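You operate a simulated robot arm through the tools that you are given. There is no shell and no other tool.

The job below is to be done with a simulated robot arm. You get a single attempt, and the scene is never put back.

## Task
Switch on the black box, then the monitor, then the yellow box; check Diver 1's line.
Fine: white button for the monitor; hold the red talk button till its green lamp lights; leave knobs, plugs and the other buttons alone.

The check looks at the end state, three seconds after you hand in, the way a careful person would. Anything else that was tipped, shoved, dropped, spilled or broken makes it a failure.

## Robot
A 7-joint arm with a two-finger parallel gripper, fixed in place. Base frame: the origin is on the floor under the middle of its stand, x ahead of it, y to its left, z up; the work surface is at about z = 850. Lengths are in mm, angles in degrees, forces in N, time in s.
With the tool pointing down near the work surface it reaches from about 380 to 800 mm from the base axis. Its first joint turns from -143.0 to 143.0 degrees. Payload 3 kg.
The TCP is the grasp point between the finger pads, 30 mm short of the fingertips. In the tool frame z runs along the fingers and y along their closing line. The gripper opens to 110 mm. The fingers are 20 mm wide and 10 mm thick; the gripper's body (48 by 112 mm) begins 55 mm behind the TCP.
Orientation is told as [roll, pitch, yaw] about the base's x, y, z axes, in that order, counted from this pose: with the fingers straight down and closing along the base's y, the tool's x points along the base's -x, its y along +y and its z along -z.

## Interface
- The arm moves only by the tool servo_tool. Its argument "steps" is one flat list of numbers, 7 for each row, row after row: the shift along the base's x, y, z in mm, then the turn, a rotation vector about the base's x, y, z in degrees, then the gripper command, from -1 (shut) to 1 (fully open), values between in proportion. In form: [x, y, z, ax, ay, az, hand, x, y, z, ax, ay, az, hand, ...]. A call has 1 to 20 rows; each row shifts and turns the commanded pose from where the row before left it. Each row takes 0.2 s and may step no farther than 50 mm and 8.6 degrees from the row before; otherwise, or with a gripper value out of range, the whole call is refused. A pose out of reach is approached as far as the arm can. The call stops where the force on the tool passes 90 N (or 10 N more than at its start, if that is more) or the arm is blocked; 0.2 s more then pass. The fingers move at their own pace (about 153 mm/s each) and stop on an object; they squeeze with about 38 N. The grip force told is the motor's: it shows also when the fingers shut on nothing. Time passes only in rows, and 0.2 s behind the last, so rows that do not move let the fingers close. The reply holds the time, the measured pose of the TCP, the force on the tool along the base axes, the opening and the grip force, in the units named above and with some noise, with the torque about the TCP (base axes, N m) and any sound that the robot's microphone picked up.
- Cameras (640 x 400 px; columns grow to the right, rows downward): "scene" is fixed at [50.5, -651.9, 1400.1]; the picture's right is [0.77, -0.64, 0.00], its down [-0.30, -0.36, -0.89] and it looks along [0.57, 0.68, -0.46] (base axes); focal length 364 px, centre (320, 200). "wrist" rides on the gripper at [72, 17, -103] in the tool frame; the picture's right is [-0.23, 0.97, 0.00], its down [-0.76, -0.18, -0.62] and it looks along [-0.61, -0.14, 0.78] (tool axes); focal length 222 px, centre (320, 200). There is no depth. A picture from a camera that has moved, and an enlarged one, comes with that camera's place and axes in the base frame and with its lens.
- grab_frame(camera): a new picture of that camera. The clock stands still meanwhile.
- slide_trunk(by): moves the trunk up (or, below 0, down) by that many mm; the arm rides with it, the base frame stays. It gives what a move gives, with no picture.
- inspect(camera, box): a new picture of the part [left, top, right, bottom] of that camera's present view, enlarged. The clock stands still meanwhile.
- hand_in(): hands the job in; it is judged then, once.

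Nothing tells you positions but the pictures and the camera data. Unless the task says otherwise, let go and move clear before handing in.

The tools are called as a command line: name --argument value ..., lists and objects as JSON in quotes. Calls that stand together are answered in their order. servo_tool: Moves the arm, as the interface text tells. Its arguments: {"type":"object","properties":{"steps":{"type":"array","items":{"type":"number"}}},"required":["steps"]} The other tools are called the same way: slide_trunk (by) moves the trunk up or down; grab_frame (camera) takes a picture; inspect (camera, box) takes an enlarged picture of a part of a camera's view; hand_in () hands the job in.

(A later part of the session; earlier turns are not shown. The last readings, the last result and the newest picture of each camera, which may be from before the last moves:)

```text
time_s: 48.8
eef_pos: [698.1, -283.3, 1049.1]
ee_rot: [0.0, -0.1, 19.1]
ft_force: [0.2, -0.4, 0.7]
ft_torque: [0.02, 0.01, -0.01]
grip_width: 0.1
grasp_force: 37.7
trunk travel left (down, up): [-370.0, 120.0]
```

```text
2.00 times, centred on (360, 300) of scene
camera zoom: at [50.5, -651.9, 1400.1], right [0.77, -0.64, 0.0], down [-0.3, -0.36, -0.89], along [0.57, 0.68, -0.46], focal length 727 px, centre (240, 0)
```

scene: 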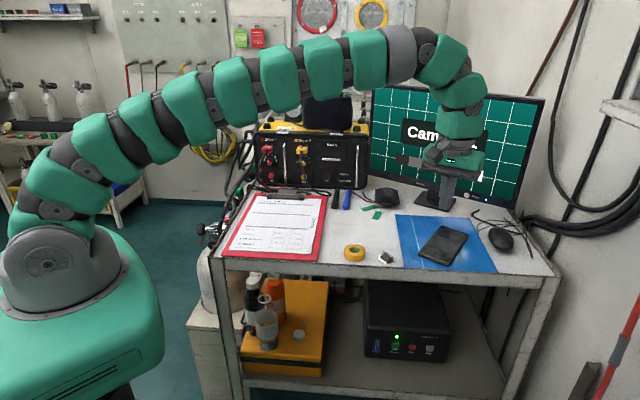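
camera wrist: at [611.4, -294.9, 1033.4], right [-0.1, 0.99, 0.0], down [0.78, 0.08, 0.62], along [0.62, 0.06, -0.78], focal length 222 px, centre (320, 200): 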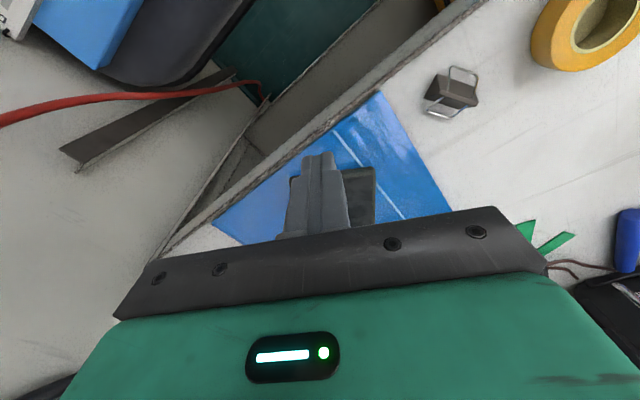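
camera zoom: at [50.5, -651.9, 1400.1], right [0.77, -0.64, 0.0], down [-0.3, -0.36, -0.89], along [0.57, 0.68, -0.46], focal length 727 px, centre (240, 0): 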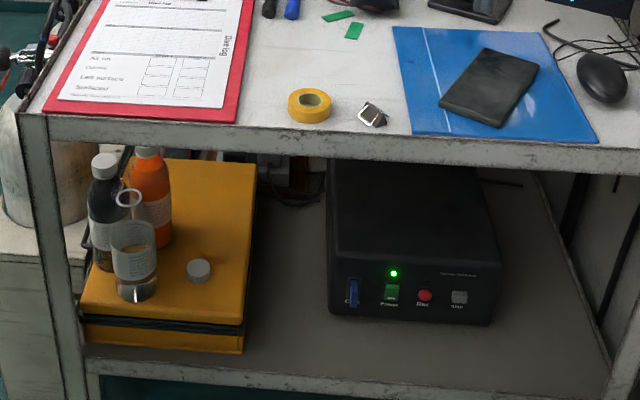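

Tablet and folder are back to within 3–4 mm of the first picture. Now over to the yellow box: swinging across high up, facing its panel, for a close look at what protrudes.

servo_tool --steps '[-14.7, 36.8, 0, 0, 0, 2.6, -1, -14.7, 36.8, 0, 0, 0, 2.6, -1, -14.7, 36.8, 0, 0, 0, 2.6, -1, -14.7, 36.8, 0, 0, 0, 2.6, -1, -14.7, 36.8, 0, 0, 0, 2.6, -1, -14.7, 36.8, 0, 0, 0, 2.6, -1, -14.7, 36.8, 0, 0, 0, 2.6, -1, -14.7, 36.8, 0, 0, 0, 2.6, -1, -14.7, 36.8, 0, 0, 0, 2.6, -1, -14.7, 36.8, 0, 0, 0, 2.6, -1]'

servo_tool --steps '[0, 0, 0, 5.8, -5.8, 0, -1, 0, 0, 0, 5.8, -5.8, 0, -1, 0, 0, 0, 5.8, -5.8, 0, -1, 0, 0, 0, 5.8, -5.8, 0, -1, 0, 0, 0, 5.8, -5.8, 0, -1, 0, 0, 0, 5.8, -5.8, 0, -1, 0, 0, 0, 5.8, -5.8, 0, -1]'

grab_frame --camera "wrist"

grab_frame --camera "scene"

```text
time_s: 51.0
eef_pos: [552.2, 86.3, 1048.1]
ee_rot: [0.1, 0.0, 45.1]
ft_force: [0.0, 0.5, -0.4]
ft_torque: [0.05, 0.01, -0.01]
grip_width: 0.0
grasp_force: 37.8
trunk travel left (down, up): [-370.0, 120.0]
```

```text
time_s: 52.6
eef_pos: [552.0, 86.5, 1048.8]
ee_rot: [-0.1, -57.5, 45.2]
ft_force: [0.1, 0.9, 0.7]
ft_torque: [-0.02, 0.01, -0.06]
grip_width: 0.0
grasp_force: 37.7
trunk travel left (down, up): [-370.0, 120.0]
```

```text
taken
camera wrist: at [449.2, 8.8, 1043.5], right [-0.6, 0.77, 0.19], down [0.04, -0.21, 0.98], along [0.8, 0.6, 0.09], focal length 222 px, centre (320, 200)
```

wrist: 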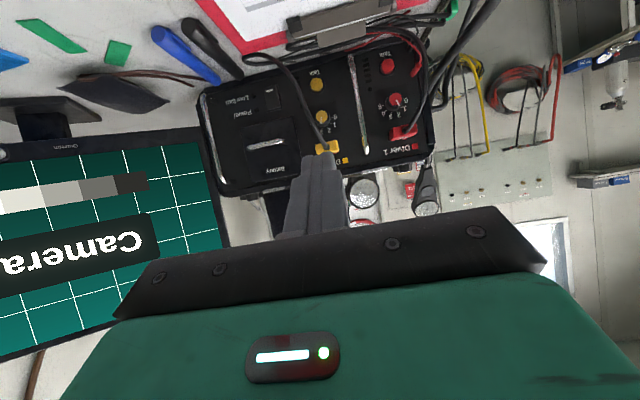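

```text
taken
```

scene: 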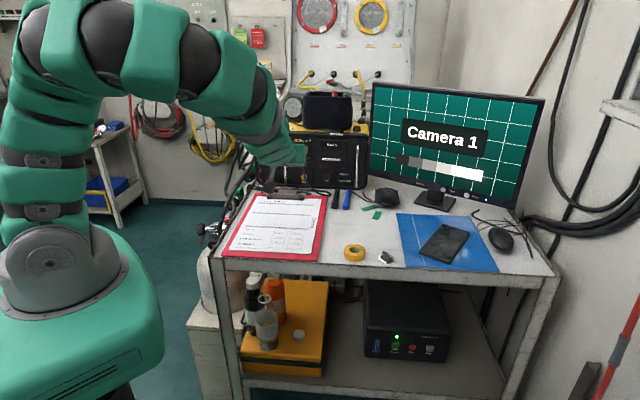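

inspect --camera "wrist" --box '[330, 20, 450, 180]'

inspect --camera "wrist" --box '[190, 10, 350, 210]'

inspect --camera "wrist" --box '[180, 0, 480, 200]'

```text
2.50 times, centred on (390, 100) of wrist
camera zoom: at [449.2, 8.8, 1043.5], right [-0.6, 0.77, 0.19], down [0.04, -0.21, 0.98], along [0.8, 0.6, 0.09], focal length 555 px, centre (145, 450)
```

zoom: 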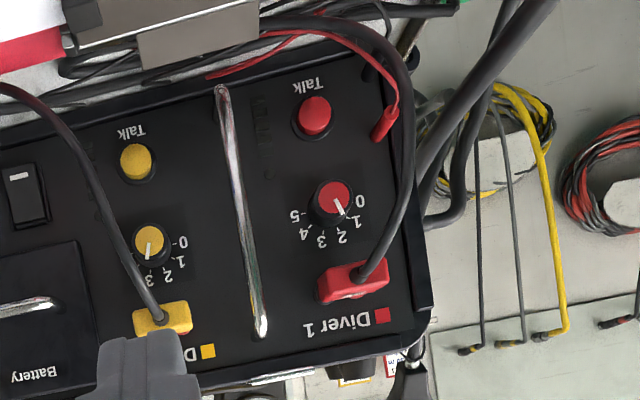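

```text
2.00 times, centred on (270, 110) of wrist
camera zoom: at [449.2, 8.8, 1043.5], right [-0.6, 0.77, 0.19], down [0.04, -0.21, 0.98], along [0.8, 0.6, 0.09], focal length 444 px, centre (420, 380)
```

zoom: 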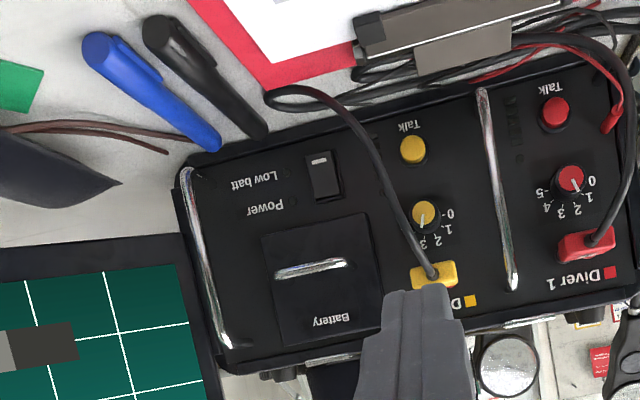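

```text
2.00 times, centred on (330, 100) of wrist
camera zoom: at [449.2, 8.8, 1043.5], right [-0.6, 0.77, 0.19], down [0.04, -0.21, 0.98], along [0.8, 0.6, 0.09], focal length 444 px, centre (300, 400)
```

zoom: 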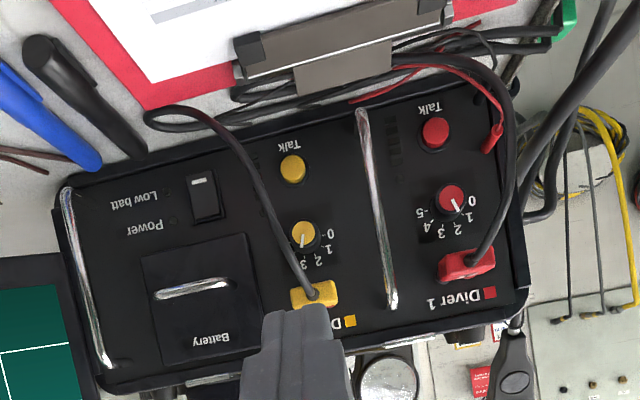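

The panel is crowded: Diver 1's cable arcs out about 60 mm, Diver 2's more, and the hand's bulge would hit plugs in the usual orientation. I'll test whether the hand can be flipped 180° (bulge toward the robot) in free space here.

servo_tool --steps '[0, 0, 0, -5.8, 5.8, 0, -1, 0, 0, 0, -5.8, 5.8, 0, -1, 0, 0, 0, -5.8, 5.8, 0, -1, 0, 0, 0, -5.8, 5.8, 0, -1, 0, 0, 0, -5.8, 5.8, 0, -1, 0, 0, 0, -5.8, 5.8, 0, -1, 0, 0, 0, -5.8, 5.8, 0, -1, 0, 0, 0, 0, 0, -8, -1, 0, 0, 0, 0, 0, -8, -1, 0, 0, 0, 0, 0, -8, -1, 0, 0, 0, 0, 0, -8, -1, 0, 0, 0, 0, 0, -8, -1]'

servo_tool --steps '[0, 0, 0, 0, 0, -8, -1, 0, 0, 0, 0, 0, -8, -1, 0, 0, 0, 0, 0, -8, -1, 0, 0, 0, 0, 0, -8, -1, 0, 0, 0, 0, 0, -8, -1, 0, 0, 0, 0, 0, -8, -1, 0, 0, 0, 0, 0, -8, -1, 0, 0, 0, 0, 0, -8, -1]'

```text
time_s: 55.2
eef_pos: [550.9, 84.5, 1049.0]
ee_rot: [0.0, 0.1, 4.9]
ft_force: [-0.3, -0.4, 0.7]
ft_torque: [-0.01, -0.05, -0.01]
grip_width: 0.0
grasp_force: 37.4
trunk travel left (down, up): [-370.0, 120.0]
```

```text
time_s: 57.0
eef_pos: [550.3, 85.3, 1049.9]
ee_rot: [0.1, 0.0, -59.1]
ft_force: [0.6, 0.3, 0.1]
ft_torque: [0.03, 0.0, 0.01]
grip_width: 0.1
grasp_force: 37.4
trunk travel left (down, up): [-370.0, 120.0]
```

servo_tool --steps '[0, 0, 0, 0, 0, -8, -1, 0, 0, 0, 0, 0, -8, -1, 0, 0, 0, 0, 0, -8, -1, 0, 0, 0, 0, 0, -8, -1, 0, 0, 0, 0, 0, -8, -1, 0, 0, 0, 0, 0, -8, -1, 0, 0, 0, 0, 0, -8, -1, 0, 0, 0, 0, 0, -8, -1, 0, 0, 0, 0, 0, -8, -1, 0, 0, 0, 0, 0, -4, -1]'

grab_frame --camera "wrist"

grab_frame --camera "scene"

```text
time_s: 59.2
eef_pos: [550.9, 85.1, 1050.2]
ee_rot: [0.0, -0.2, -135.1]
ft_force: [0.7, -0.2, 0.3]
ft_torque: [-0.01, -0.01, -0.01]
grip_width: 0.2
grasp_force: 37.3
trunk travel left (down, up): [-370.0, 120.0]
```

```text
taken
camera wrist: at [613.6, 124.7, 1152.6], right [0.53, -0.85, 0.0], down [-0.66, -0.41, 0.62], along [-0.53, -0.33, -0.78], focal length 222 px, centre (320, 200)
```

wrist: 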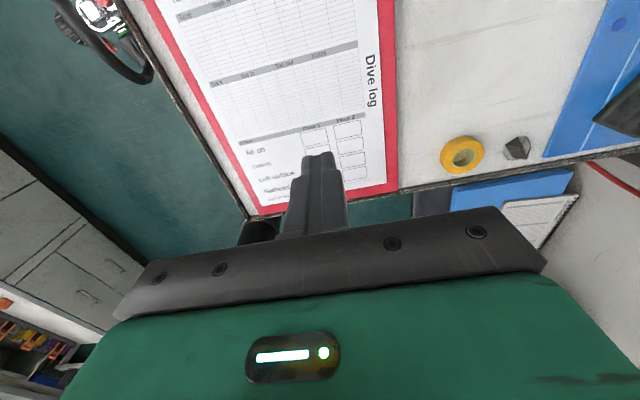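

```text
taken
```

scene: 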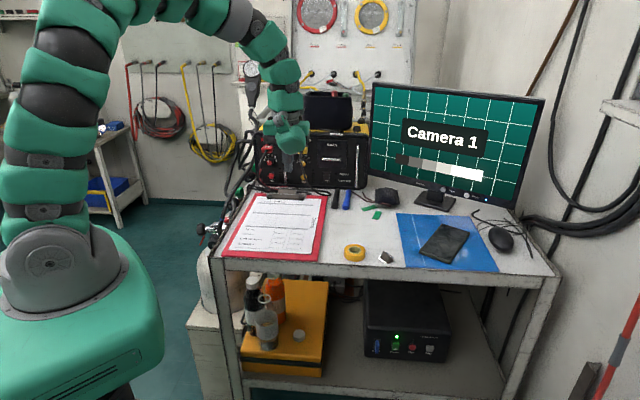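

The flip works. Let me look at the hand's bulge from this side to get its true shape, then tilt toward the panel.

inspect --camera "scene" --box '[230, 60, 350, 200]'

servo_tool --steps '[0, 0, 0, 5.657, -5.657, 0, -1, 0, 0, 0, 5.657, -5.657, 0, -1, 0, 0, 0, 5.657, -5.657, 0, -1, 0, 0, 0, 5.657, -5.657, 0, -1, 0, 0, 0, 5.657, -5.657, 0, -1, 0, 0, 0, 0, 0, 0, -1]'

inspect --camera "scene" --box '[230, 60, 350, 200]'

grab_frame --camera "wrist"

```text
2.86 times, centred on (290, 130) of scene
camera zoom: at [50.5, -651.9, 1400.1], right [0.77, -0.64, 0.0], down [-0.3, -0.36, -0.89], along [0.57, 0.68, -0.46], focal length 1039 px, centre (406, 400)
```

zoom: 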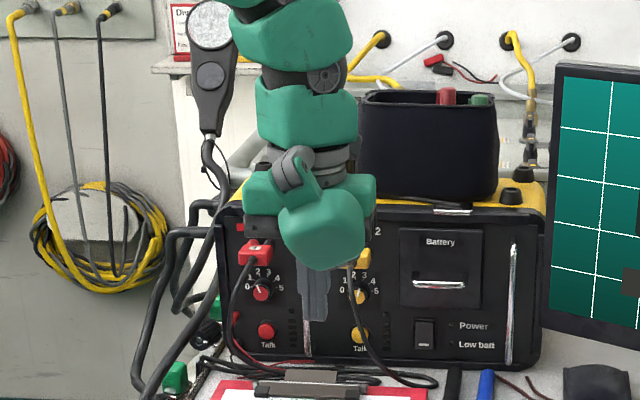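

```text
time_s: 60.6
eef_pos: [550.7, 85.4, 1048.7]
ee_rot: [0.2, 40.0, -135.0]
ft_force: [0.2, -0.4, 0.0]
ft_torque: [-0.01, -0.04, -0.02]
grip_width: 0.0
grasp_force: 37.6
trunk travel left (down, up): [-370.0, 120.0]
```

```text
2.86 times, centred on (290, 130) of scene
camera zoom: at [50.5, -651.9, 1400.1], right [0.77, -0.64, 0.0], down [-0.3, -0.36, -0.89], along [0.57, 0.68, -0.46], focal length 1039 px, centre (406, 400)
```

zoom: 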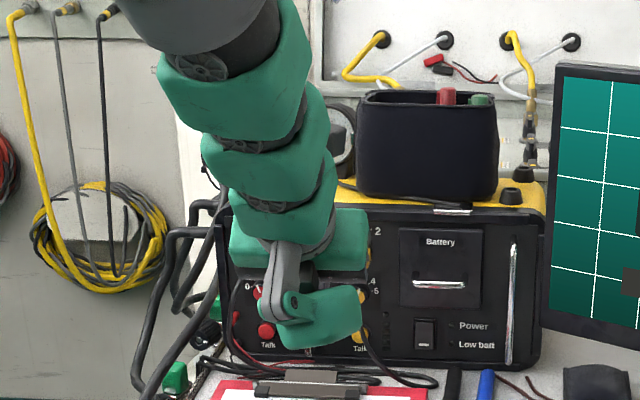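

```text
taken
camera wrist: at [554.4, 65.5, 1175.6], right [0.57, -0.81, -0.15], down [-0.82, -0.57, -0.01], along [-0.07, 0.13, -0.99], focal length 222 px, centre (320, 200)
```

wrist: 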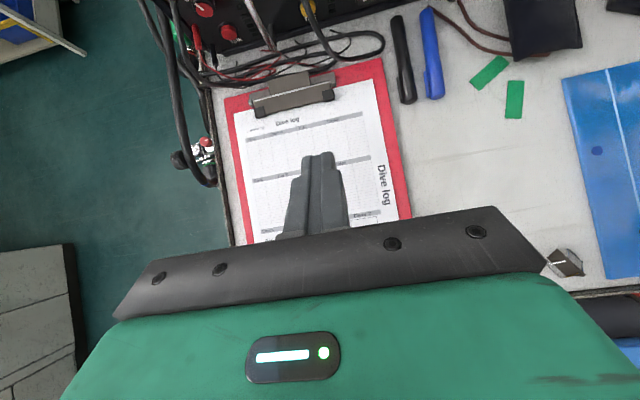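

The bulge is further back than I thought, so flipped at ~40° tilt leaves clear room at the panel, and the camera now looks straight down. Moving over in front of the yellow box's power rocker, still high.

servo_tool --steps '[22, -4, -8, 0, 0, 0, -1, 22, -4, -8, 0, 0, 0, -1, 22, -4, -8, 0, 0, 0, -1, 22, -4, -8, 0, 0, 0, -1, 22, -4, -8, 0, 0, 0, -1]'

grab_frame --camera "wrist"

inspect --camera "scene" --box '[230, 60, 390, 220]'

```text
time_s: 61.8
eef_pos: [662.3, 65.1, 1008.3]
ee_rot: [-0.1, 40.0, -135.0]
ft_force: [0.2, -0.1, 0.2]
ft_torque: [-0.03, 0.01, -0.04]
grip_width: 0.1
grasp_force: 37.7
trunk travel left (down, up): [-370.0, 120.0]
```

```text
taken
camera wrist: at [665.4, 45.7, 1134.6], right [0.57, -0.81, -0.15], down [-0.82, -0.57, -0.01], along [-0.07, 0.13, -0.99], focal length 222 px, centre (320, 200)
```

wrist: 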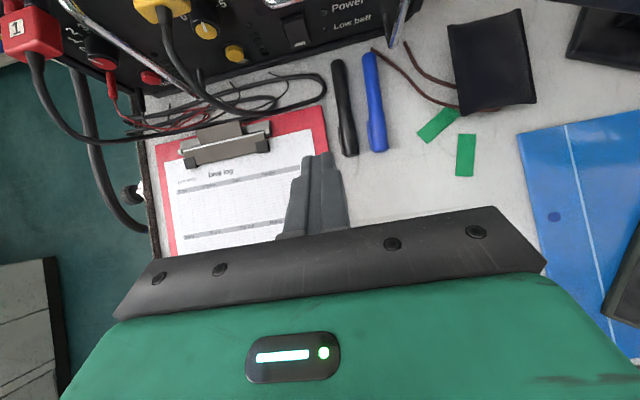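

```text
2.50 times, centred on (310, 140) of scene
camera zoom: at [50.5, -651.9, 1400.1], right [0.77, -0.64, 0.0], down [-0.3, -0.36, -0.89], along [0.57, 0.68, -0.46], focal length 909 px, centre (345, 350)
```

zoom: 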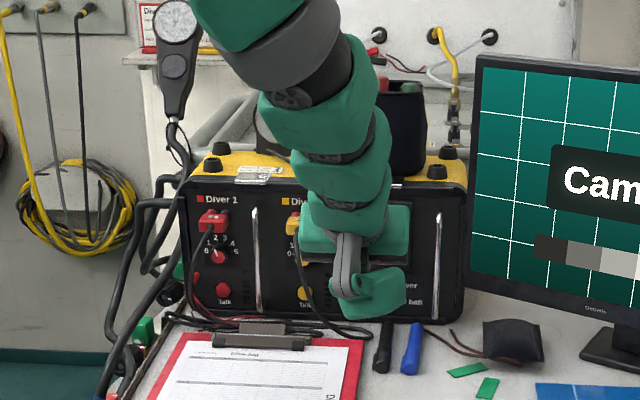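

inspect --camera "wrist" --box '[220, 0, 420, 110]'

inspect --camera "wrist" --box '[0, 0, 280, 160]'

```text
3.20 times, centred on (320, 55) of wrist
camera zoom: at [665.4, 45.7, 1134.6], right [0.57, -0.81, -0.15], down [-0.82, -0.57, -0.01], along [-0.07, 0.13, -0.99], focal length 711 px, centre (320, 664)
```

zoom: 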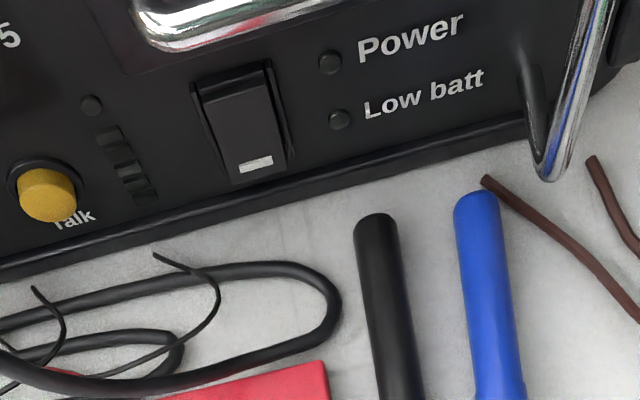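

```text
2.29 times, centred on (140, 80) of wrist
camera zoom: at [665.4, 45.7, 1134.6], right [0.57, -0.81, -0.15], down [-0.82, -0.57, -0.01], along [-0.07, 0.13, -0.99], focal length 508 px, centre (731, 474)
```

zoom: 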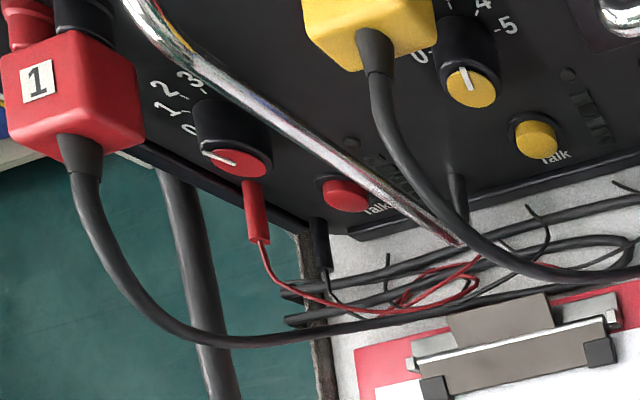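

This top view is very informative: rocker's lower end at about p≈699, s≈412, z≈879. Both diver cables hang ~100 mm out. For the rocker I'll open the fingers a little (44 mm) and press with the left finger, keeping the hand well right of Diver 2's cable.

servo_tool --steps '[18, 12, -7, 0, 0, 0, -0.2, 18, 12, -7, 0, 0, 0, -0.2, 18, 12, -7, 0, 0, 0, -0.2, 19, 12.5, -7, 0, 0, 0, -0.2, 0, 0, 0, 0, 0, 0, -0.2]'

grab_frame --camera "wrist"

inspect --camera "scene" --box '[230, 60, 390, 220]'

```text
time_s: 63.0
eef_pos: [736.0, 114.3, 980.4]
ee_rot: [-0.1, 39.9, -135.0]
ft_force: [-0.5, 0.1, 1.2]
ft_torque: [-0.01, 0.03, 0.02]
grip_width: 44.0
grasp_force: 0.0
trunk travel left (down, up): [-370.0, 120.0]
```

```text
taken
camera wrist: at [738.6, 95.0, 1106.9], right [0.57, -0.81, -0.15], down [-0.82, -0.57, -0.01], along [-0.07, 0.13, -0.99], focal length 222 px, centre (320, 200)
```

wrist: 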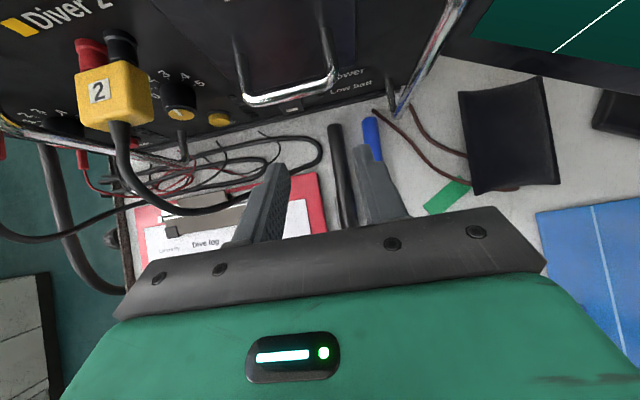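

```text
2.50 times, centred on (310, 140) of scene
camera zoom: at [50.5, -651.9, 1400.1], right [0.77, -0.64, 0.0], down [-0.3, -0.36, -0.89], along [0.57, 0.68, -0.46], focal length 909 px, centre (345, 350)
```

zoom: 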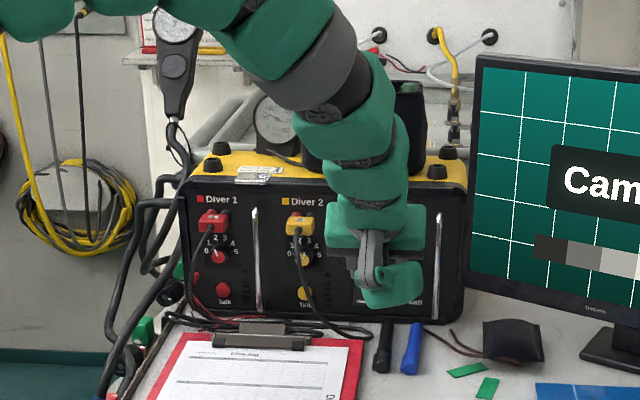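

The battery handle protrudes ~42 mm and the pens lie below, so I tweak: tilt 42°, opening 48 mm, so the right finger falls between the two pens. Descending to just in front of the rocker.

servo_tool --steps '[1.7, -1.7, 0, 1.41, -1.41, 0, -0.118, 13.8, 13.8, -15, 0, 0, 0, -0.118, 13.8, 13.8, -15, 0, 0, 0, -0.118, 3.5, 3.5, -17, 0, 0, 0, -0.118, 3.5, 3.5, -17, 0, 0, 0, -0.118, 2.5, 2.5, -17, 0, 0, 0, -0.118, 0, 0, 0, 0, 0, 0, -0.118]'

grab_frame --camera "wrist"

inspect --camera "scene" --box '[270, 100, 410, 220]'

```text
time_s: 64.6
eef_pos: [773.1, 149.3, 899.3]
ee_rot: [-0.1, 41.9, -135.0]
ft_force: [1.0, 1.5, 0.6]
ft_torque: [0.0, -0.04, 0.0]
grip_width: 48.4
grasp_force: 0.1
trunk travel left (down, up): [-370.0, 120.0]
```

```text
taken
camera wrist: at [773.1, 126.9, 1025.1], right [0.57, -0.81, -0.15], down [-0.82, -0.57, -0.04], along [-0.05, 0.15, -0.99], focal length 222 px, centre (320, 200)
```

wrist: 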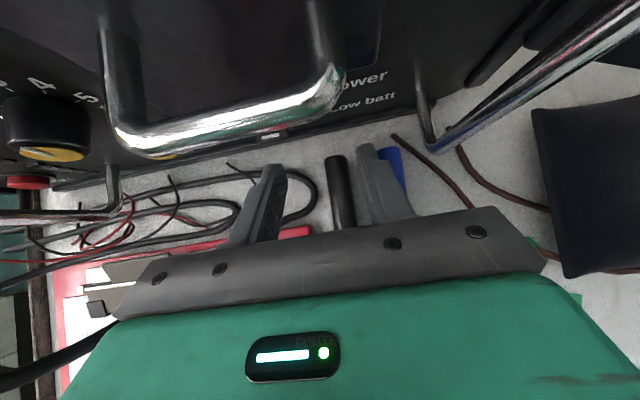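

```text
3.33 times, centred on (340, 160) of scene
camera zoom: at [50.5, -651.9, 1400.1], right [0.77, -0.64, 0.0], down [-0.3, -0.36, -0.89], along [0.57, 0.68, -0.46], focal length 1212 px, centre (253, 333)
```

zoom: 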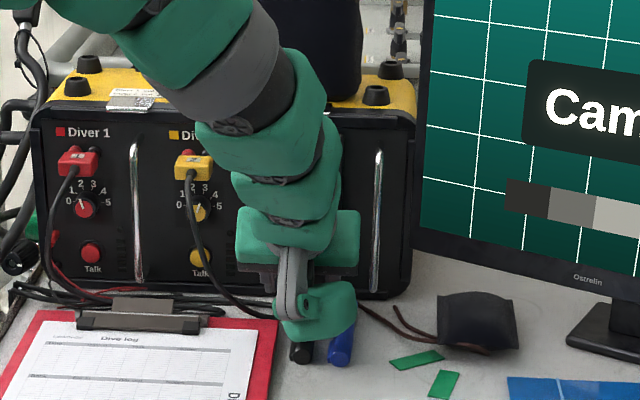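

Well placed: tip at the rocker's lower half, pens and handle clear. Advancing, then pressing in small steps.

servo_tool --steps '[5, 5, -2.5, 0, 0, 0, -0.118, 4, 4, 0, 0, 0, 0, -0.118, 1.5, 1.5, 0, 0, 0, 0, -0.118]'

```text
time_s: 65.4
eef_pos: [783.1, 160.0, 896.7]
ee_rot: [0.0, 41.9, -135.0]
ft_force: [-1.3, -2.0, -0.2]
ft_torque: [-0.04, 0.0, 0.03]
grip_width: 47.9
grasp_force: 0.0
trunk travel left (down, up): [-370.0, 120.0]
```

servo_tool --steps '[1.4, 1.4, 0, 0, 0, 0, -0.118, 1.4, 1.4, 0, 0, 0, 0, -0.118]'

```text
time_s: 66.0
eef_pos: [785.5, 161.5, 898.2]
ee_rot: [-0.1, 41.9, -134.9]
ft_force: [-9.7, -7.7, 1.3]
ft_torque: [-0.03, 0.15, 0.39]
grip_width: 48.7
grasp_force: 0.2
trunk travel left (down, up): [-370.0, 120.0]
```

Contact is on the left finger, as intended. Continuing.

servo_tool --steps '[1.4, 1.4, 0, 0, 0, 0, -0.118, 1.4, 1.4, 0, 0, 0, 0, -0.118]'

```text
time_s: 66.6
eef_pos: [784.7, 162.5, 897.5]
ee_rot: [0.0, 41.9, -135.1]
ft_force: [-39.3, -37.0, 1.6]
ft_torque: [-0.42, 0.69, 1.52]
grip_width: 49.8
grasp_force: 1.3
trunk travel left (down, up): [-370.0, 120.0]
```

servo_tool --steps '[1.2, 1.2, 0, 0, 0, 0, -0.118]'

```text
time_s: 67.0
eef_pos: [785.3, 161.4, 898.3]
ee_rot: [0.0, 41.9, -135.1]
ft_force: [-59.5, -54.9, -6.1]
ft_torque: [-1.35, 0.64, 2.25]
grip_width: 49.8
grasp_force: 1.8
trunk travel left (down, up): [-370.0, 120.0]
```

81 N there doesn't tip it – I'm too close to the pivot (z≈882 vs. pivot ≈890). Backing off a little and pressing lower, at z≈876, for more leverage.

servo_tool --steps '[-6, -6, 0, 0, 0, 0, -0.118, -5, -5, -3, 0, 0, 0, -0.118, 0, 0, -3.5, 0, 0, 0, -0.118, 4, 4, 0, 0, 0, 0, -0.118, 3, 3, 0, 0, 0, 0, -0.118]'

```text
time_s: 68.2
eef_pos: [786.8, 162.2, 891.2]
ee_rot: [0.0, 42.0, -134.9]
ft_force: [0.3, -0.2, 0.4]
ft_torque: [-0.01, 0.01, 0.02]
grip_width: 48.5
grasp_force: 0.0
trunk travel left (down, up): [-370.0, 120.0]
```

No contact at this depth now, which suggests the rocker may already have tipped. Checking.

inspect --camera "wrist" --box '[220, 40, 440, 190]'

inspect --camera "scene" --box '[270, 100, 410, 220]'

```text
2.67 times, centred on (330, 115) of wrist
camera zoom: at [787.1, 140.4, 1016.9], right [0.57, -0.81, -0.15], down [-0.82, -0.57, -0.05], along [-0.05, 0.15, -0.99], focal length 592 px, centre (293, 427)
```

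zoom: 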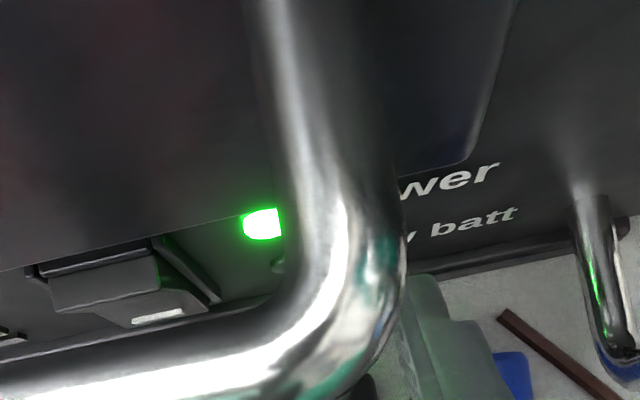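

```text
3.33 times, centred on (340, 160) of scene
camera zoom: at [50.5, -651.9, 1400.1], right [0.77, -0.64, 0.0], down [-0.3, -0.36, -0.89], along [0.57, 0.68, -0.46], focal length 1212 px, centre (253, 333)
```

zoom: 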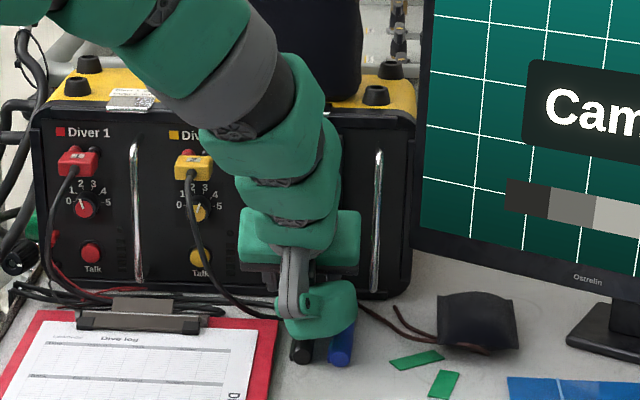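

The yellow box's Power lamp is green. Backing out along the same path, up and away.

servo_tool --steps '[-7, -7, 1, 0, 0, 0, -0.118, -3, -3, 15, 0, 0, 0, -0.118, -4, -4, 17, 0, 0, 0, -0.118, -8, -8, 17, 0, 0, 0, -0.118, -14, -14, 17, 0, 0, 0, -0.118, -14, -14, 17, 0, 0, 0, -0.118, -10, -10, 17, 0, 0, 0, -0.118]'

grab_frame --camera "wrist"

inspect --camera "scene" --box '[240, 110, 380, 210]'

```text
time_s: 69.8
eef_pos: [727.2, 102.3, 992.5]
ee_rot: [0.0, 41.9, -134.8]
ft_force: [0.9, 0.7, -0.3]
ft_torque: [0.01, 0.01, -0.03]
grip_width: 48.3
grasp_force: 0.1
trunk travel left (down, up): [-370.0, 120.0]
```

```text
taken
camera wrist: at [726.8, 80.3, 1118.0], right [0.57, -0.81, -0.15], down [-0.82, -0.57, -0.05], along [-0.05, 0.15, -0.99], focal length 222 px, centre (320, 200)
```

wrist: 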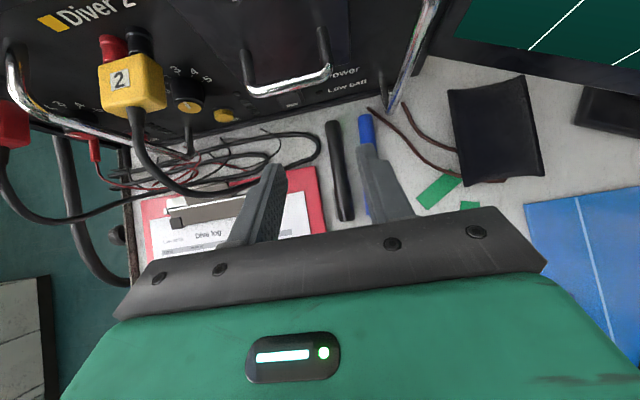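

```text
4.00 times, centred on (310, 160) of scene
camera zoom: at [50.5, -651.9, 1400.1], right [0.77, -0.64, 0.0], down [-0.3, -0.36, -0.89], along [0.57, 0.68, -0.46], focal length 1455 px, centre (360, 360)
```

zoom: 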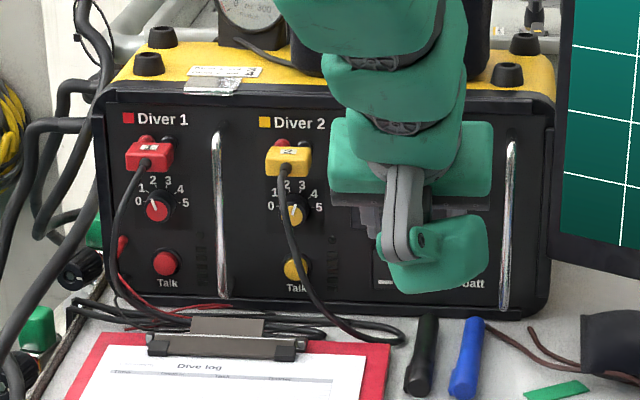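

Yellow box is on (green Power lamp). Now Diver 1: I've mapped its cable (bows out ~95 mm at s≈200–207) and Diver 2's (s≥333); the hand fits between them using the left finger of an 82 mm-open gripper. First I back out, tilt to 52°, and move over for a look.

servo_tool --steps '[-23.3, -23.3, 3, 3.54, -3.54, 0, -0.118, -23.3, -23.3, 3, 3.54, -3.54, 0, 0.1, -20.5, 20.5, 0, 0, 0, 0, 0.3, -20.5, 20.5, 0, 0, 0, 0, 0.49, -20.5, 20.5, 0, 0, 0, 0, 0.49, -20.5, 20.5, 0, 0, 0, 0, 0.49, -20.5, 20.5, 0, 0, 0, 0, 0.49, -20.5, 20.5, 0, 0, 0, 0, 0.49, 0, 0, 0, 0, 0, 0, 0.49]'

grab_frame --camera "wrist"

grab_frame --camera "scene"

```text
time_s: 71.8
eef_pos: [557.3, 179.3, 998.0]
ee_rot: [0.0, 51.9, -135.0]
ft_force: [-0.1, 0.2, -0.3]
ft_torque: [0.0, 0.0, -0.01]
grip_width: 82.0
grasp_force: 0.1
trunk travel left (down, up): [-370.0, 120.0]
```

```text
taken
camera wrist: at [541.4, 140.7, 1119.0], right [0.59, -0.79, -0.18], down [-0.81, -0.55, -0.22], along [0.07, 0.27, -0.96], focal length 222 px, centre (320, 200)
```

wrist: 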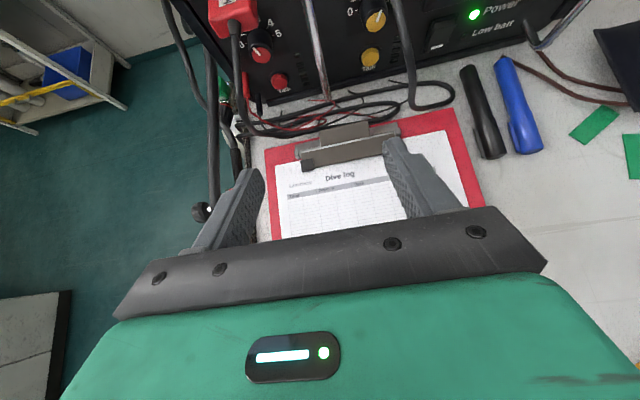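

```text
taken
```

scene: 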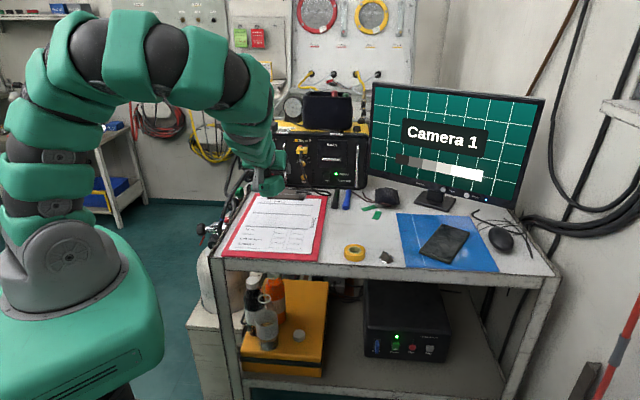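

inspect --camera "wrist" --box '[180, 0, 440, 160]'

inspect --camera "scene" --box '[220, 100, 380, 220]'

```text
2.46 times, centred on (310, 80) of wrist
camera zoom: at [541.4, 140.7, 1119.0], right [0.59, -0.79, -0.18], down [-0.81, -0.55, -0.22], along [0.07, 0.27, -0.96], focal length 547 px, centre (345, 495)
```

zoom: 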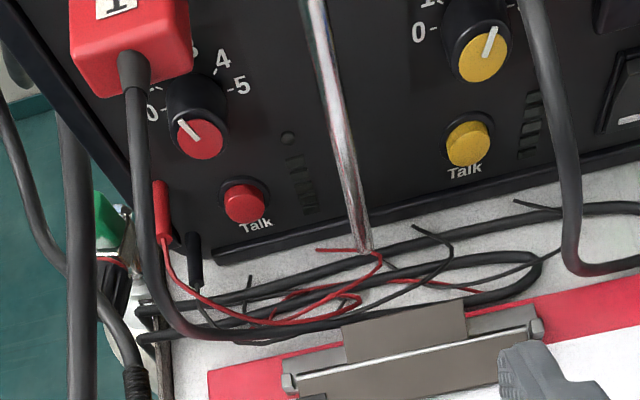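

```text
3.33 times, centred on (300, 160) of scene
camera zoom: at [50.5, -651.9, 1400.1], right [0.77, -0.64, 0.0], down [-0.3, -0.36, -0.89], along [0.57, 0.68, -0.46], focal length 1212 px, centre (387, 333)
```

zoom: 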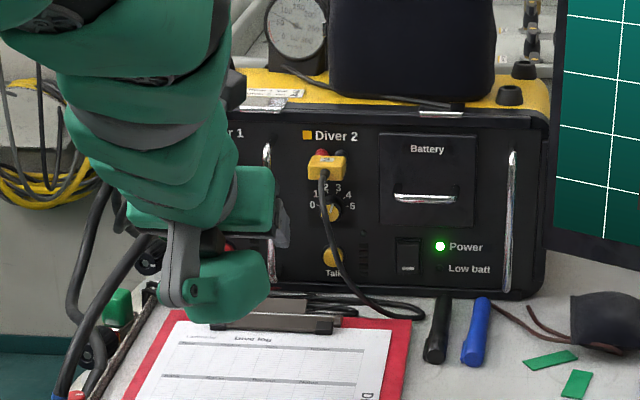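

Position is good and I can see the corridor between the two cables. Moving in part-way, with the left finger lined up on Talk 1 (s≈226) and the body between the cables.

servo_tool --steps '[19.3, 18, -16, 0.78, -0.78, 0, 0.418, 19.3, 18, -16, 0, 0, 0, 0.418, 19.2, 18, -16, 0, 0, 0, 0.418, 0, 0, 0, 0, 0, 0, 0.418]'

grab_frame --camera "wrist"

inspect --camera "wrist" --box '[100, 0, 480, 235]'

inspect --camera "scene" --box '[220, 100, 380, 220]'

```text
time_s: 72.8
eef_pos: [614.4, 233.0, 948.0]
ee_rot: [0.0, 53.0, -134.9]
ft_force: [0.2, -0.3, 0.3]
ft_torque: [-0.01, 0.01, 0.02]
grip_width: 78.2
grasp_force: 0.0
trunk travel left (down, up): [-370.0, 120.0]
```

```text
taken
camera wrist: at [598.7, 193.2, 1069.7], right [0.59, -0.79, -0.18], down [-0.8, -0.55, -0.23], along [0.08, 0.28, -0.96], focal length 222 px, centre (320, 200)
```

wrist: 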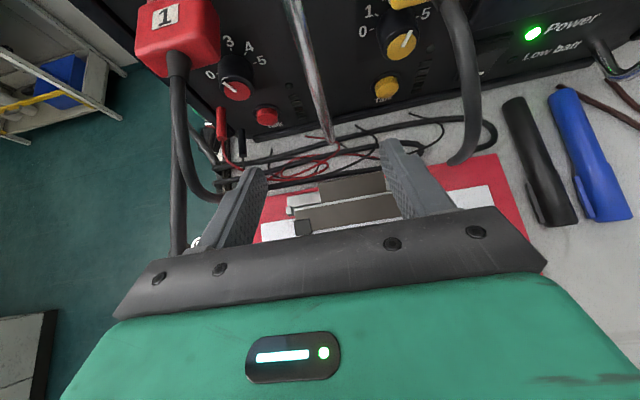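

```text
1.68 times, centred on (290, 118) of wrist
camera zoom: at [598.7, 193.2, 1069.7], right [0.59, -0.79, -0.18], down [-0.8, -0.55, -0.23], along [0.08, 0.28, -0.96], focal length 374 px, centre (370, 339)
```

zoom: 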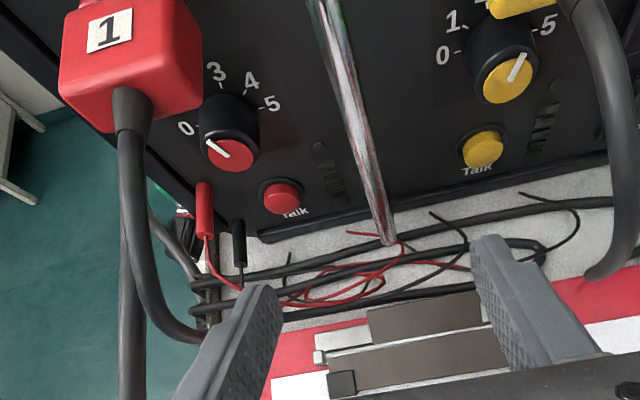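

```text
3.33 times, centred on (300, 160) of scene
camera zoom: at [50.5, -651.9, 1400.1], right [0.77, -0.64, 0.0], down [-0.3, -0.36, -0.89], along [0.57, 0.68, -0.46], focal length 1212 px, centre (387, 333)
```

zoom: 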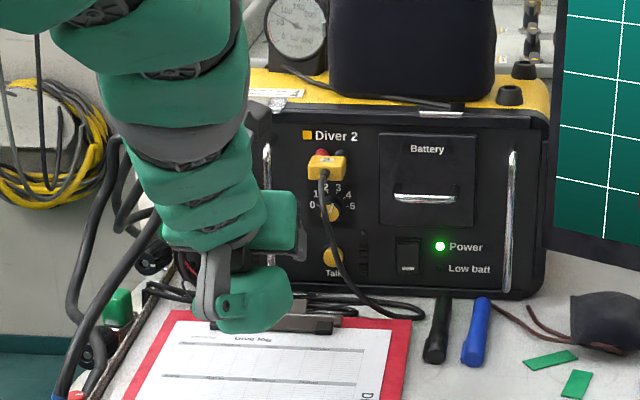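

Everything lines up: left finger just right of Diver 1's cable, which lies ~8 mm clear of the hand. Continuing inward and down in small steps.

servo_tool --steps '[11.7, 11.7, -11.5, 0, 0, 0, 0.418, 11.7, 11.7, -11.5, 0, 0, 0, 0.418, 6.4, 6.4, -14.5, 0, 0, 0, 0.418, 6.4, 6.4, -14.5, 0, 0, 0, 0.418, 0, 0, 0, 0, 0, 0, 0.418]'

grab_frame --camera "wrist"

inspect --camera "wrist" --box '[100, 0, 480, 235]'

```text
time_s: 74.0
eef_pos: [649.7, 269.3, 898.0]
ee_rot: [0.0, 53.1, -135.0]
ft_force: [-1.2, -0.1, 4.0]
ft_torque: [-0.4, 0.51, -0.06]
grip_width: 78.0
grasp_force: 0.0
trunk travel left (down, up): [-370.0, 120.0]
```

```text
taken
camera wrist: at [632.8, 229.4, 1018.0], right [0.59, -0.78, -0.18], down [-0.8, -0.55, -0.23], along [0.08, 0.28, -0.96], focal length 222 px, centre (320, 200)
```

wrist: 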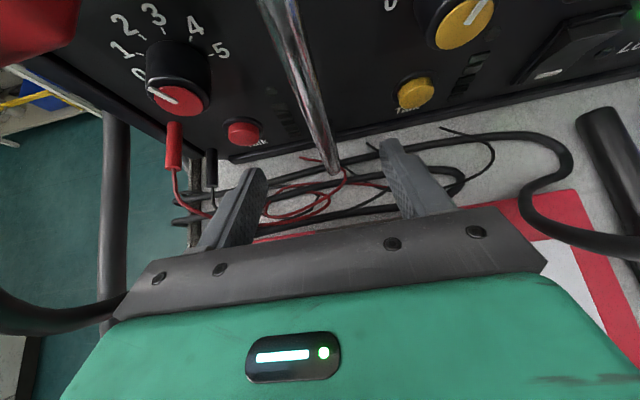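

```text
1.68 times, centred on (290, 118) of wrist
camera zoom: at [632.8, 229.4, 1018.0], right [0.59, -0.78, -0.18], down [-0.8, -0.55, -0.23], along [0.08, 0.28, -0.96], focal length 374 px, centre (370, 339)
```

zoom: 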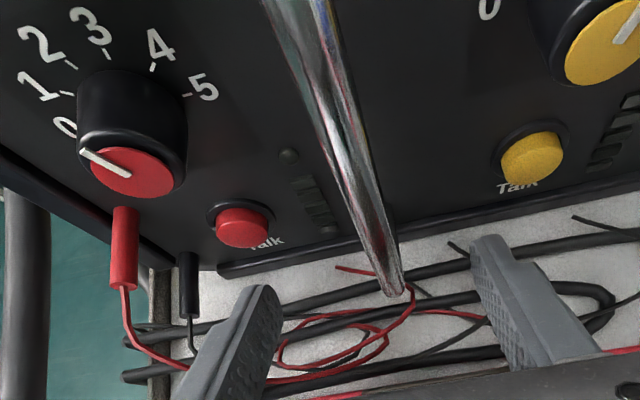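

The force pattern shows the bulge lightly resting on the clipboard paper (4 N). I'll lift a bit and reduce the tilt 3° before going forward.

servo_tool --steps '[0, 0, 4, 0, 0, 0, 0.418, 1.06, -1.06, 1, -2.12, 2.12, 0, 0.418, 0, 0, 0, 0, 0, 0, 0.418]'

inspect --camera "scene" --box '[220, 100, 380, 220]'

```text
time_s: 74.8
eef_pos: [651.1, 268.2, 902.6]
ee_rot: [0.0, 50.0, -135.2]
ft_force: [-0.4, -0.7, -0.4]
ft_torque: [0.01, 0.0, 0.01]
grip_width: 77.9
grasp_force: 0.2
trunk travel left (down, up): [-370.0, 120.0]
```

```text
3.33 times, centred on (300, 160) of scene
camera zoom: at [50.5, -651.9, 1400.1], right [0.77, -0.64, 0.0], down [-0.3, -0.36, -0.89], along [0.57, 0.68, -0.46], focal length 1212 px, centre (387, 333)
```

zoom: 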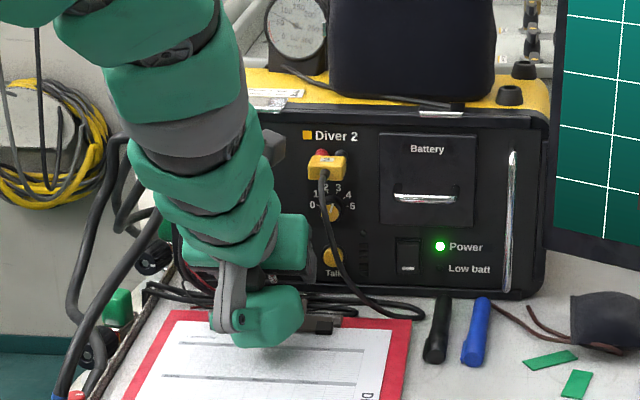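

Free again. Advancing straight toward the Talk button.

servo_tool --steps '[4.5, 4.5, 0, 0, 0, 0, 0.418, 4.5, 4.5, 0, 0, 0, 0, 0.418, 2.5, 2.5, 0, 0, 0, 0, 0.418]'

grab_frame --camera "wrist"

inspect --camera "wrist" --box '[140, 40, 440, 225]'

```text
time_s: 75.6
eef_pos: [659.4, 276.9, 902.6]
ee_rot: [0.0, 50.0, -135.0]
ft_force: [-0.7, -0.6, -0.2]
ft_torque: [0.01, 0.01, 0.01]
grip_width: 78.4
grasp_force: 0.0
out of reach, approached as far as the arm can: row 3
trunk travel left (down, up): [-370.0, 120.0]
```

```text
taken
camera wrist: at [648.1, 241.4, 1024.5], right [0.58, -0.79, -0.17], down [-0.81, -0.56, -0.18], along [0.05, 0.25, -0.97], focal length 222 px, centre (320, 200)
```

wrist: 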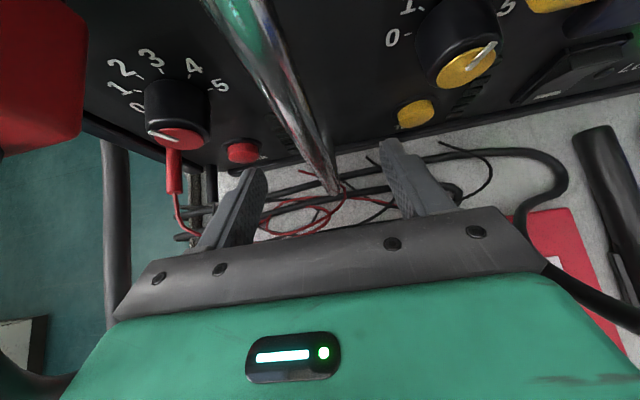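

```text
2.13 times, centred on (290, 132) of wrist
camera zoom: at [648.1, 241.4, 1024.5], right [0.58, -0.79, -0.17], down [-0.81, -0.56, -0.18], along [0.05, 0.25, -0.97], focal length 474 px, centre (384, 344)
```

zoom: 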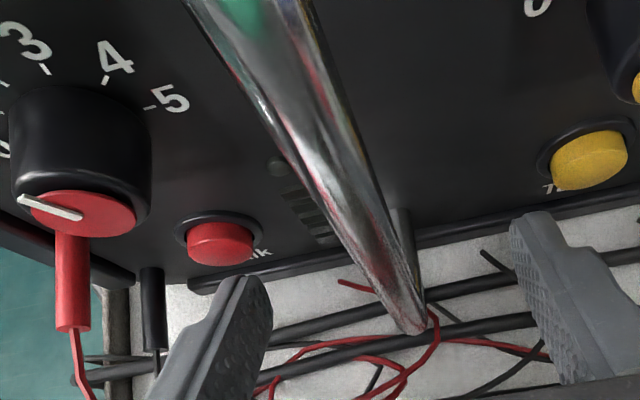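

The arm hits a wrist limit ~13 mm short (forearm too steep for this tilt). I'll back out, lower the trunk about 100 mm so the forearm comes in flatter, and re-enter.

servo_tool --steps '[-4.5, -4.5, 0, 0, 0, 0, 0.418, -5, -5, 3, 0, 0, 0, 0.418, -6.4, -6.4, 13, 0, 0, 0, 0.418, -10, -10, 15, 0, 0, 0, 0.418, -14, -14, 15, 0, 0, 0, 0.418, -14, -14, 15, 0, 0, 0, 0.418, -20, -20, 15, 0, 0, 0, 0.418, -20, -20, 20, 0, 0, 0, 0.418, -10, -10, 25, 0, 0, 0, 0.418, 0, 0, 25, 0, 0, 0, 0.418, 0, 0, 25, 0, 0, 0, 0.418]'

grab_frame --camera "scene"

grab_frame --camera "wrist"

```text
time_s: 78.0
eef_pos: [556.6, 172.1, 1073.2]
ee_rot: [0.1, 50.1, -135.0]
ft_force: [-1.0, 0.3, -0.3]
ft_torque: [0.02, 0.0, 0.03]
grip_width: 77.9
grasp_force: 0.0
trunk travel left (down, up): [-370.0, 120.0]
```

```text
taken
```

scene: 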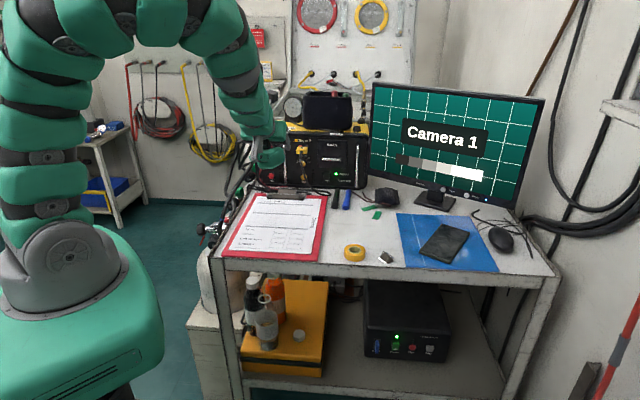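

```text
taken
camera wrist: at [544.0, 137.5, 1195.7], right [0.58, -0.79, -0.17], down [-0.81, -0.56, -0.18], along [0.05, 0.25, -0.97], focal length 222 px, centre (320, 200)
```

wrist: 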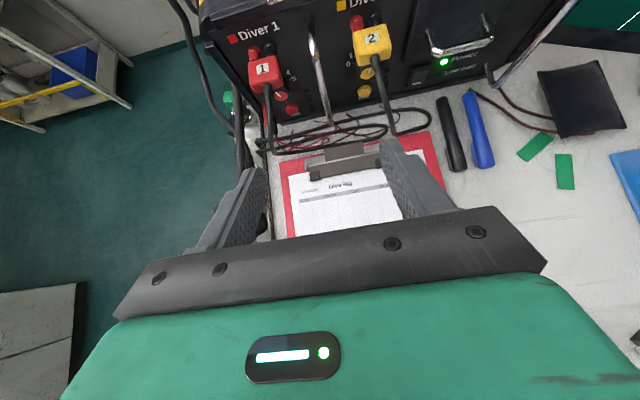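

slide_trunk --by -100

servo_tool --steps '[0, 0, 20, 0, 0, 0, 0.418, 0, 0, 20, 0, 0, 0, 0.418, 0, 0, 20, 0, 0, 0, 0.418, 0, 0, 20, 0, 0, 0, 0.418]'

slide_trunk --by -80

grab_frame --camera "scene"

grab_frame --camera "wrist"

```text
time_s: 79.4
eef_pos: [556.1, 173.0, 973.4]
ee_rot: [0.0, 50.1, -135.1]
ft_force: [-0.1, 0.2, -0.2]
ft_torque: [-0.04, 0.0, 0.02]
grip_width: 78.0
grasp_force: 0.0
trunk travel left (down, up): [-270.0, 220.0]
```

```text
time_s: 80.4
eef_pos: [555.8, 173.1, 1051.8]
ee_rot: [-0.1, 50.0, -134.9]
ft_force: [0.1, 0.0, -0.3]
ft_torque: [-0.01, 0.01, 0.0]
grip_width: 78.0
grasp_force: 0.1
trunk travel left (down, up): [-270.0, 220.0]
```

```text
time_s: 81.5
eef_pos: [557.2, 171.6, 972.2]
ee_rot: [0.0, 50.0, -135.0]
ft_force: [-0.5, 0.4, 0.0]
ft_torque: [-0.01, 0.01, 0.02]
grip_width: 77.9
grasp_force: 0.0
trunk travel left (down, up): [-190.0, 300.0]
```

```text
taken
```

scene: 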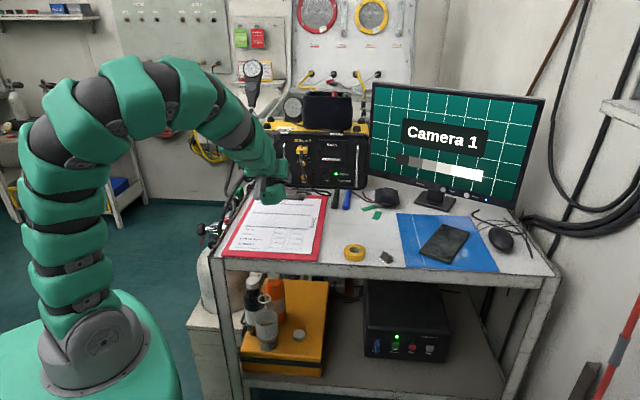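

```text
taken
camera wrist: at [544.0, 137.5, 1094.5], right [0.59, -0.79, -0.17], down [-0.81, -0.56, -0.18], along [0.05, 0.25, -0.97], focal length 222 px, centre (320, 200)
```

wrist: 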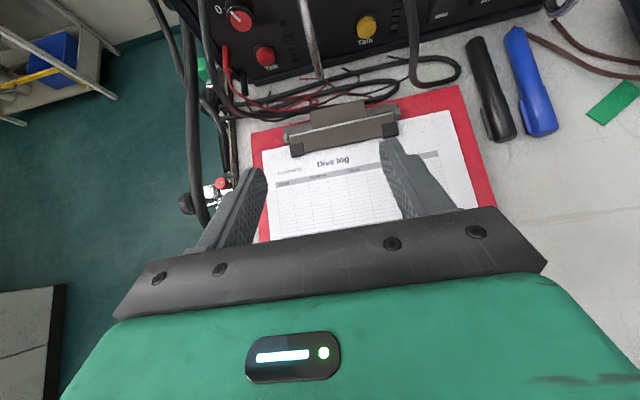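

Forearm is flatter now. Re-entering along the same corridor.

servo_tool --steps '[19.5, 20.4, -9, 0, 0, 0, 0.418, 19.5, 20.4, -9, 0, 0, 0, 0.418, 19.5, 20.4, -9, 0, 0, 0, 0.418, 11.3, 11.3, -10, 0, 0, 0, 0.418, 11.3, 11.3, -10, 0, 0, 0, 0.418, 6.4, 6.4, -11.5, 0, 0, 0, 0.418, 6.4, 6.4, -11.5, 0, 0, 0, 0.418, 0, 0, 0, 0, 0, 0, 0.418]'

grab_frame --camera "wrist"

inspect --camera "scene" --box '[220, 100, 380, 220]'

```text
time_s: 83.3
eef_pos: [650.3, 269.5, 903.0]
ee_rot: [0.0, 50.2, -135.0]
ft_force: [0.4, -0.8, 0.0]
ft_torque: [0.04, -0.02, 0.01]
grip_width: 78.1
grasp_force: 0.1
trunk travel left (down, up): [-190.0, 300.0]
```

```text
taken
camera wrist: at [638.7, 234.6, 1024.4], right [0.58, -0.79, -0.17], down [-0.81, -0.56, -0.18], along [0.05, 0.25, -0.97], focal length 222 px, centre (320, 200)
```

wrist: 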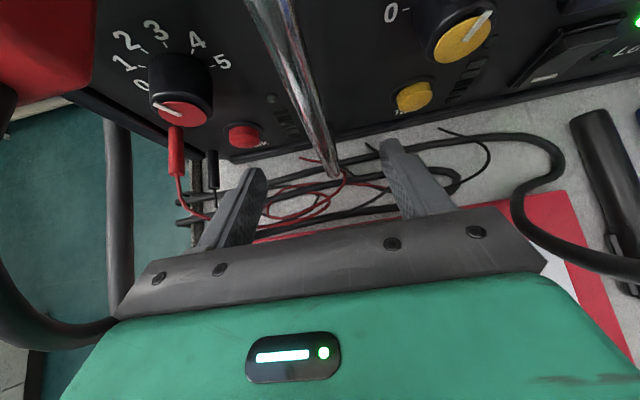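

```text
3.33 times, centred on (300, 160) of scene
camera zoom: at [50.5, -651.9, 1400.1], right [0.77, -0.64, 0.0], down [-0.3, -0.36, -0.89], along [0.57, 0.68, -0.46], focal length 1212 px, centre (387, 333)
```

zoom: 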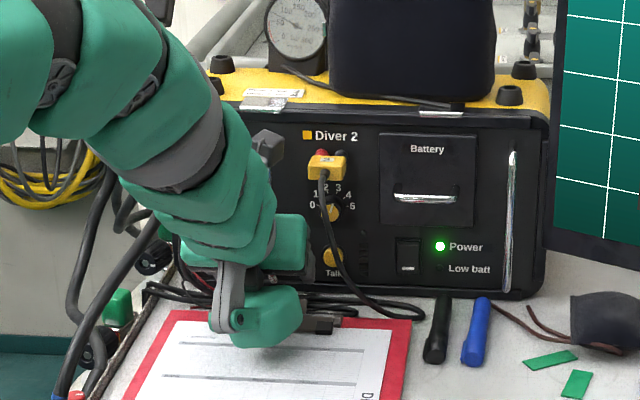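

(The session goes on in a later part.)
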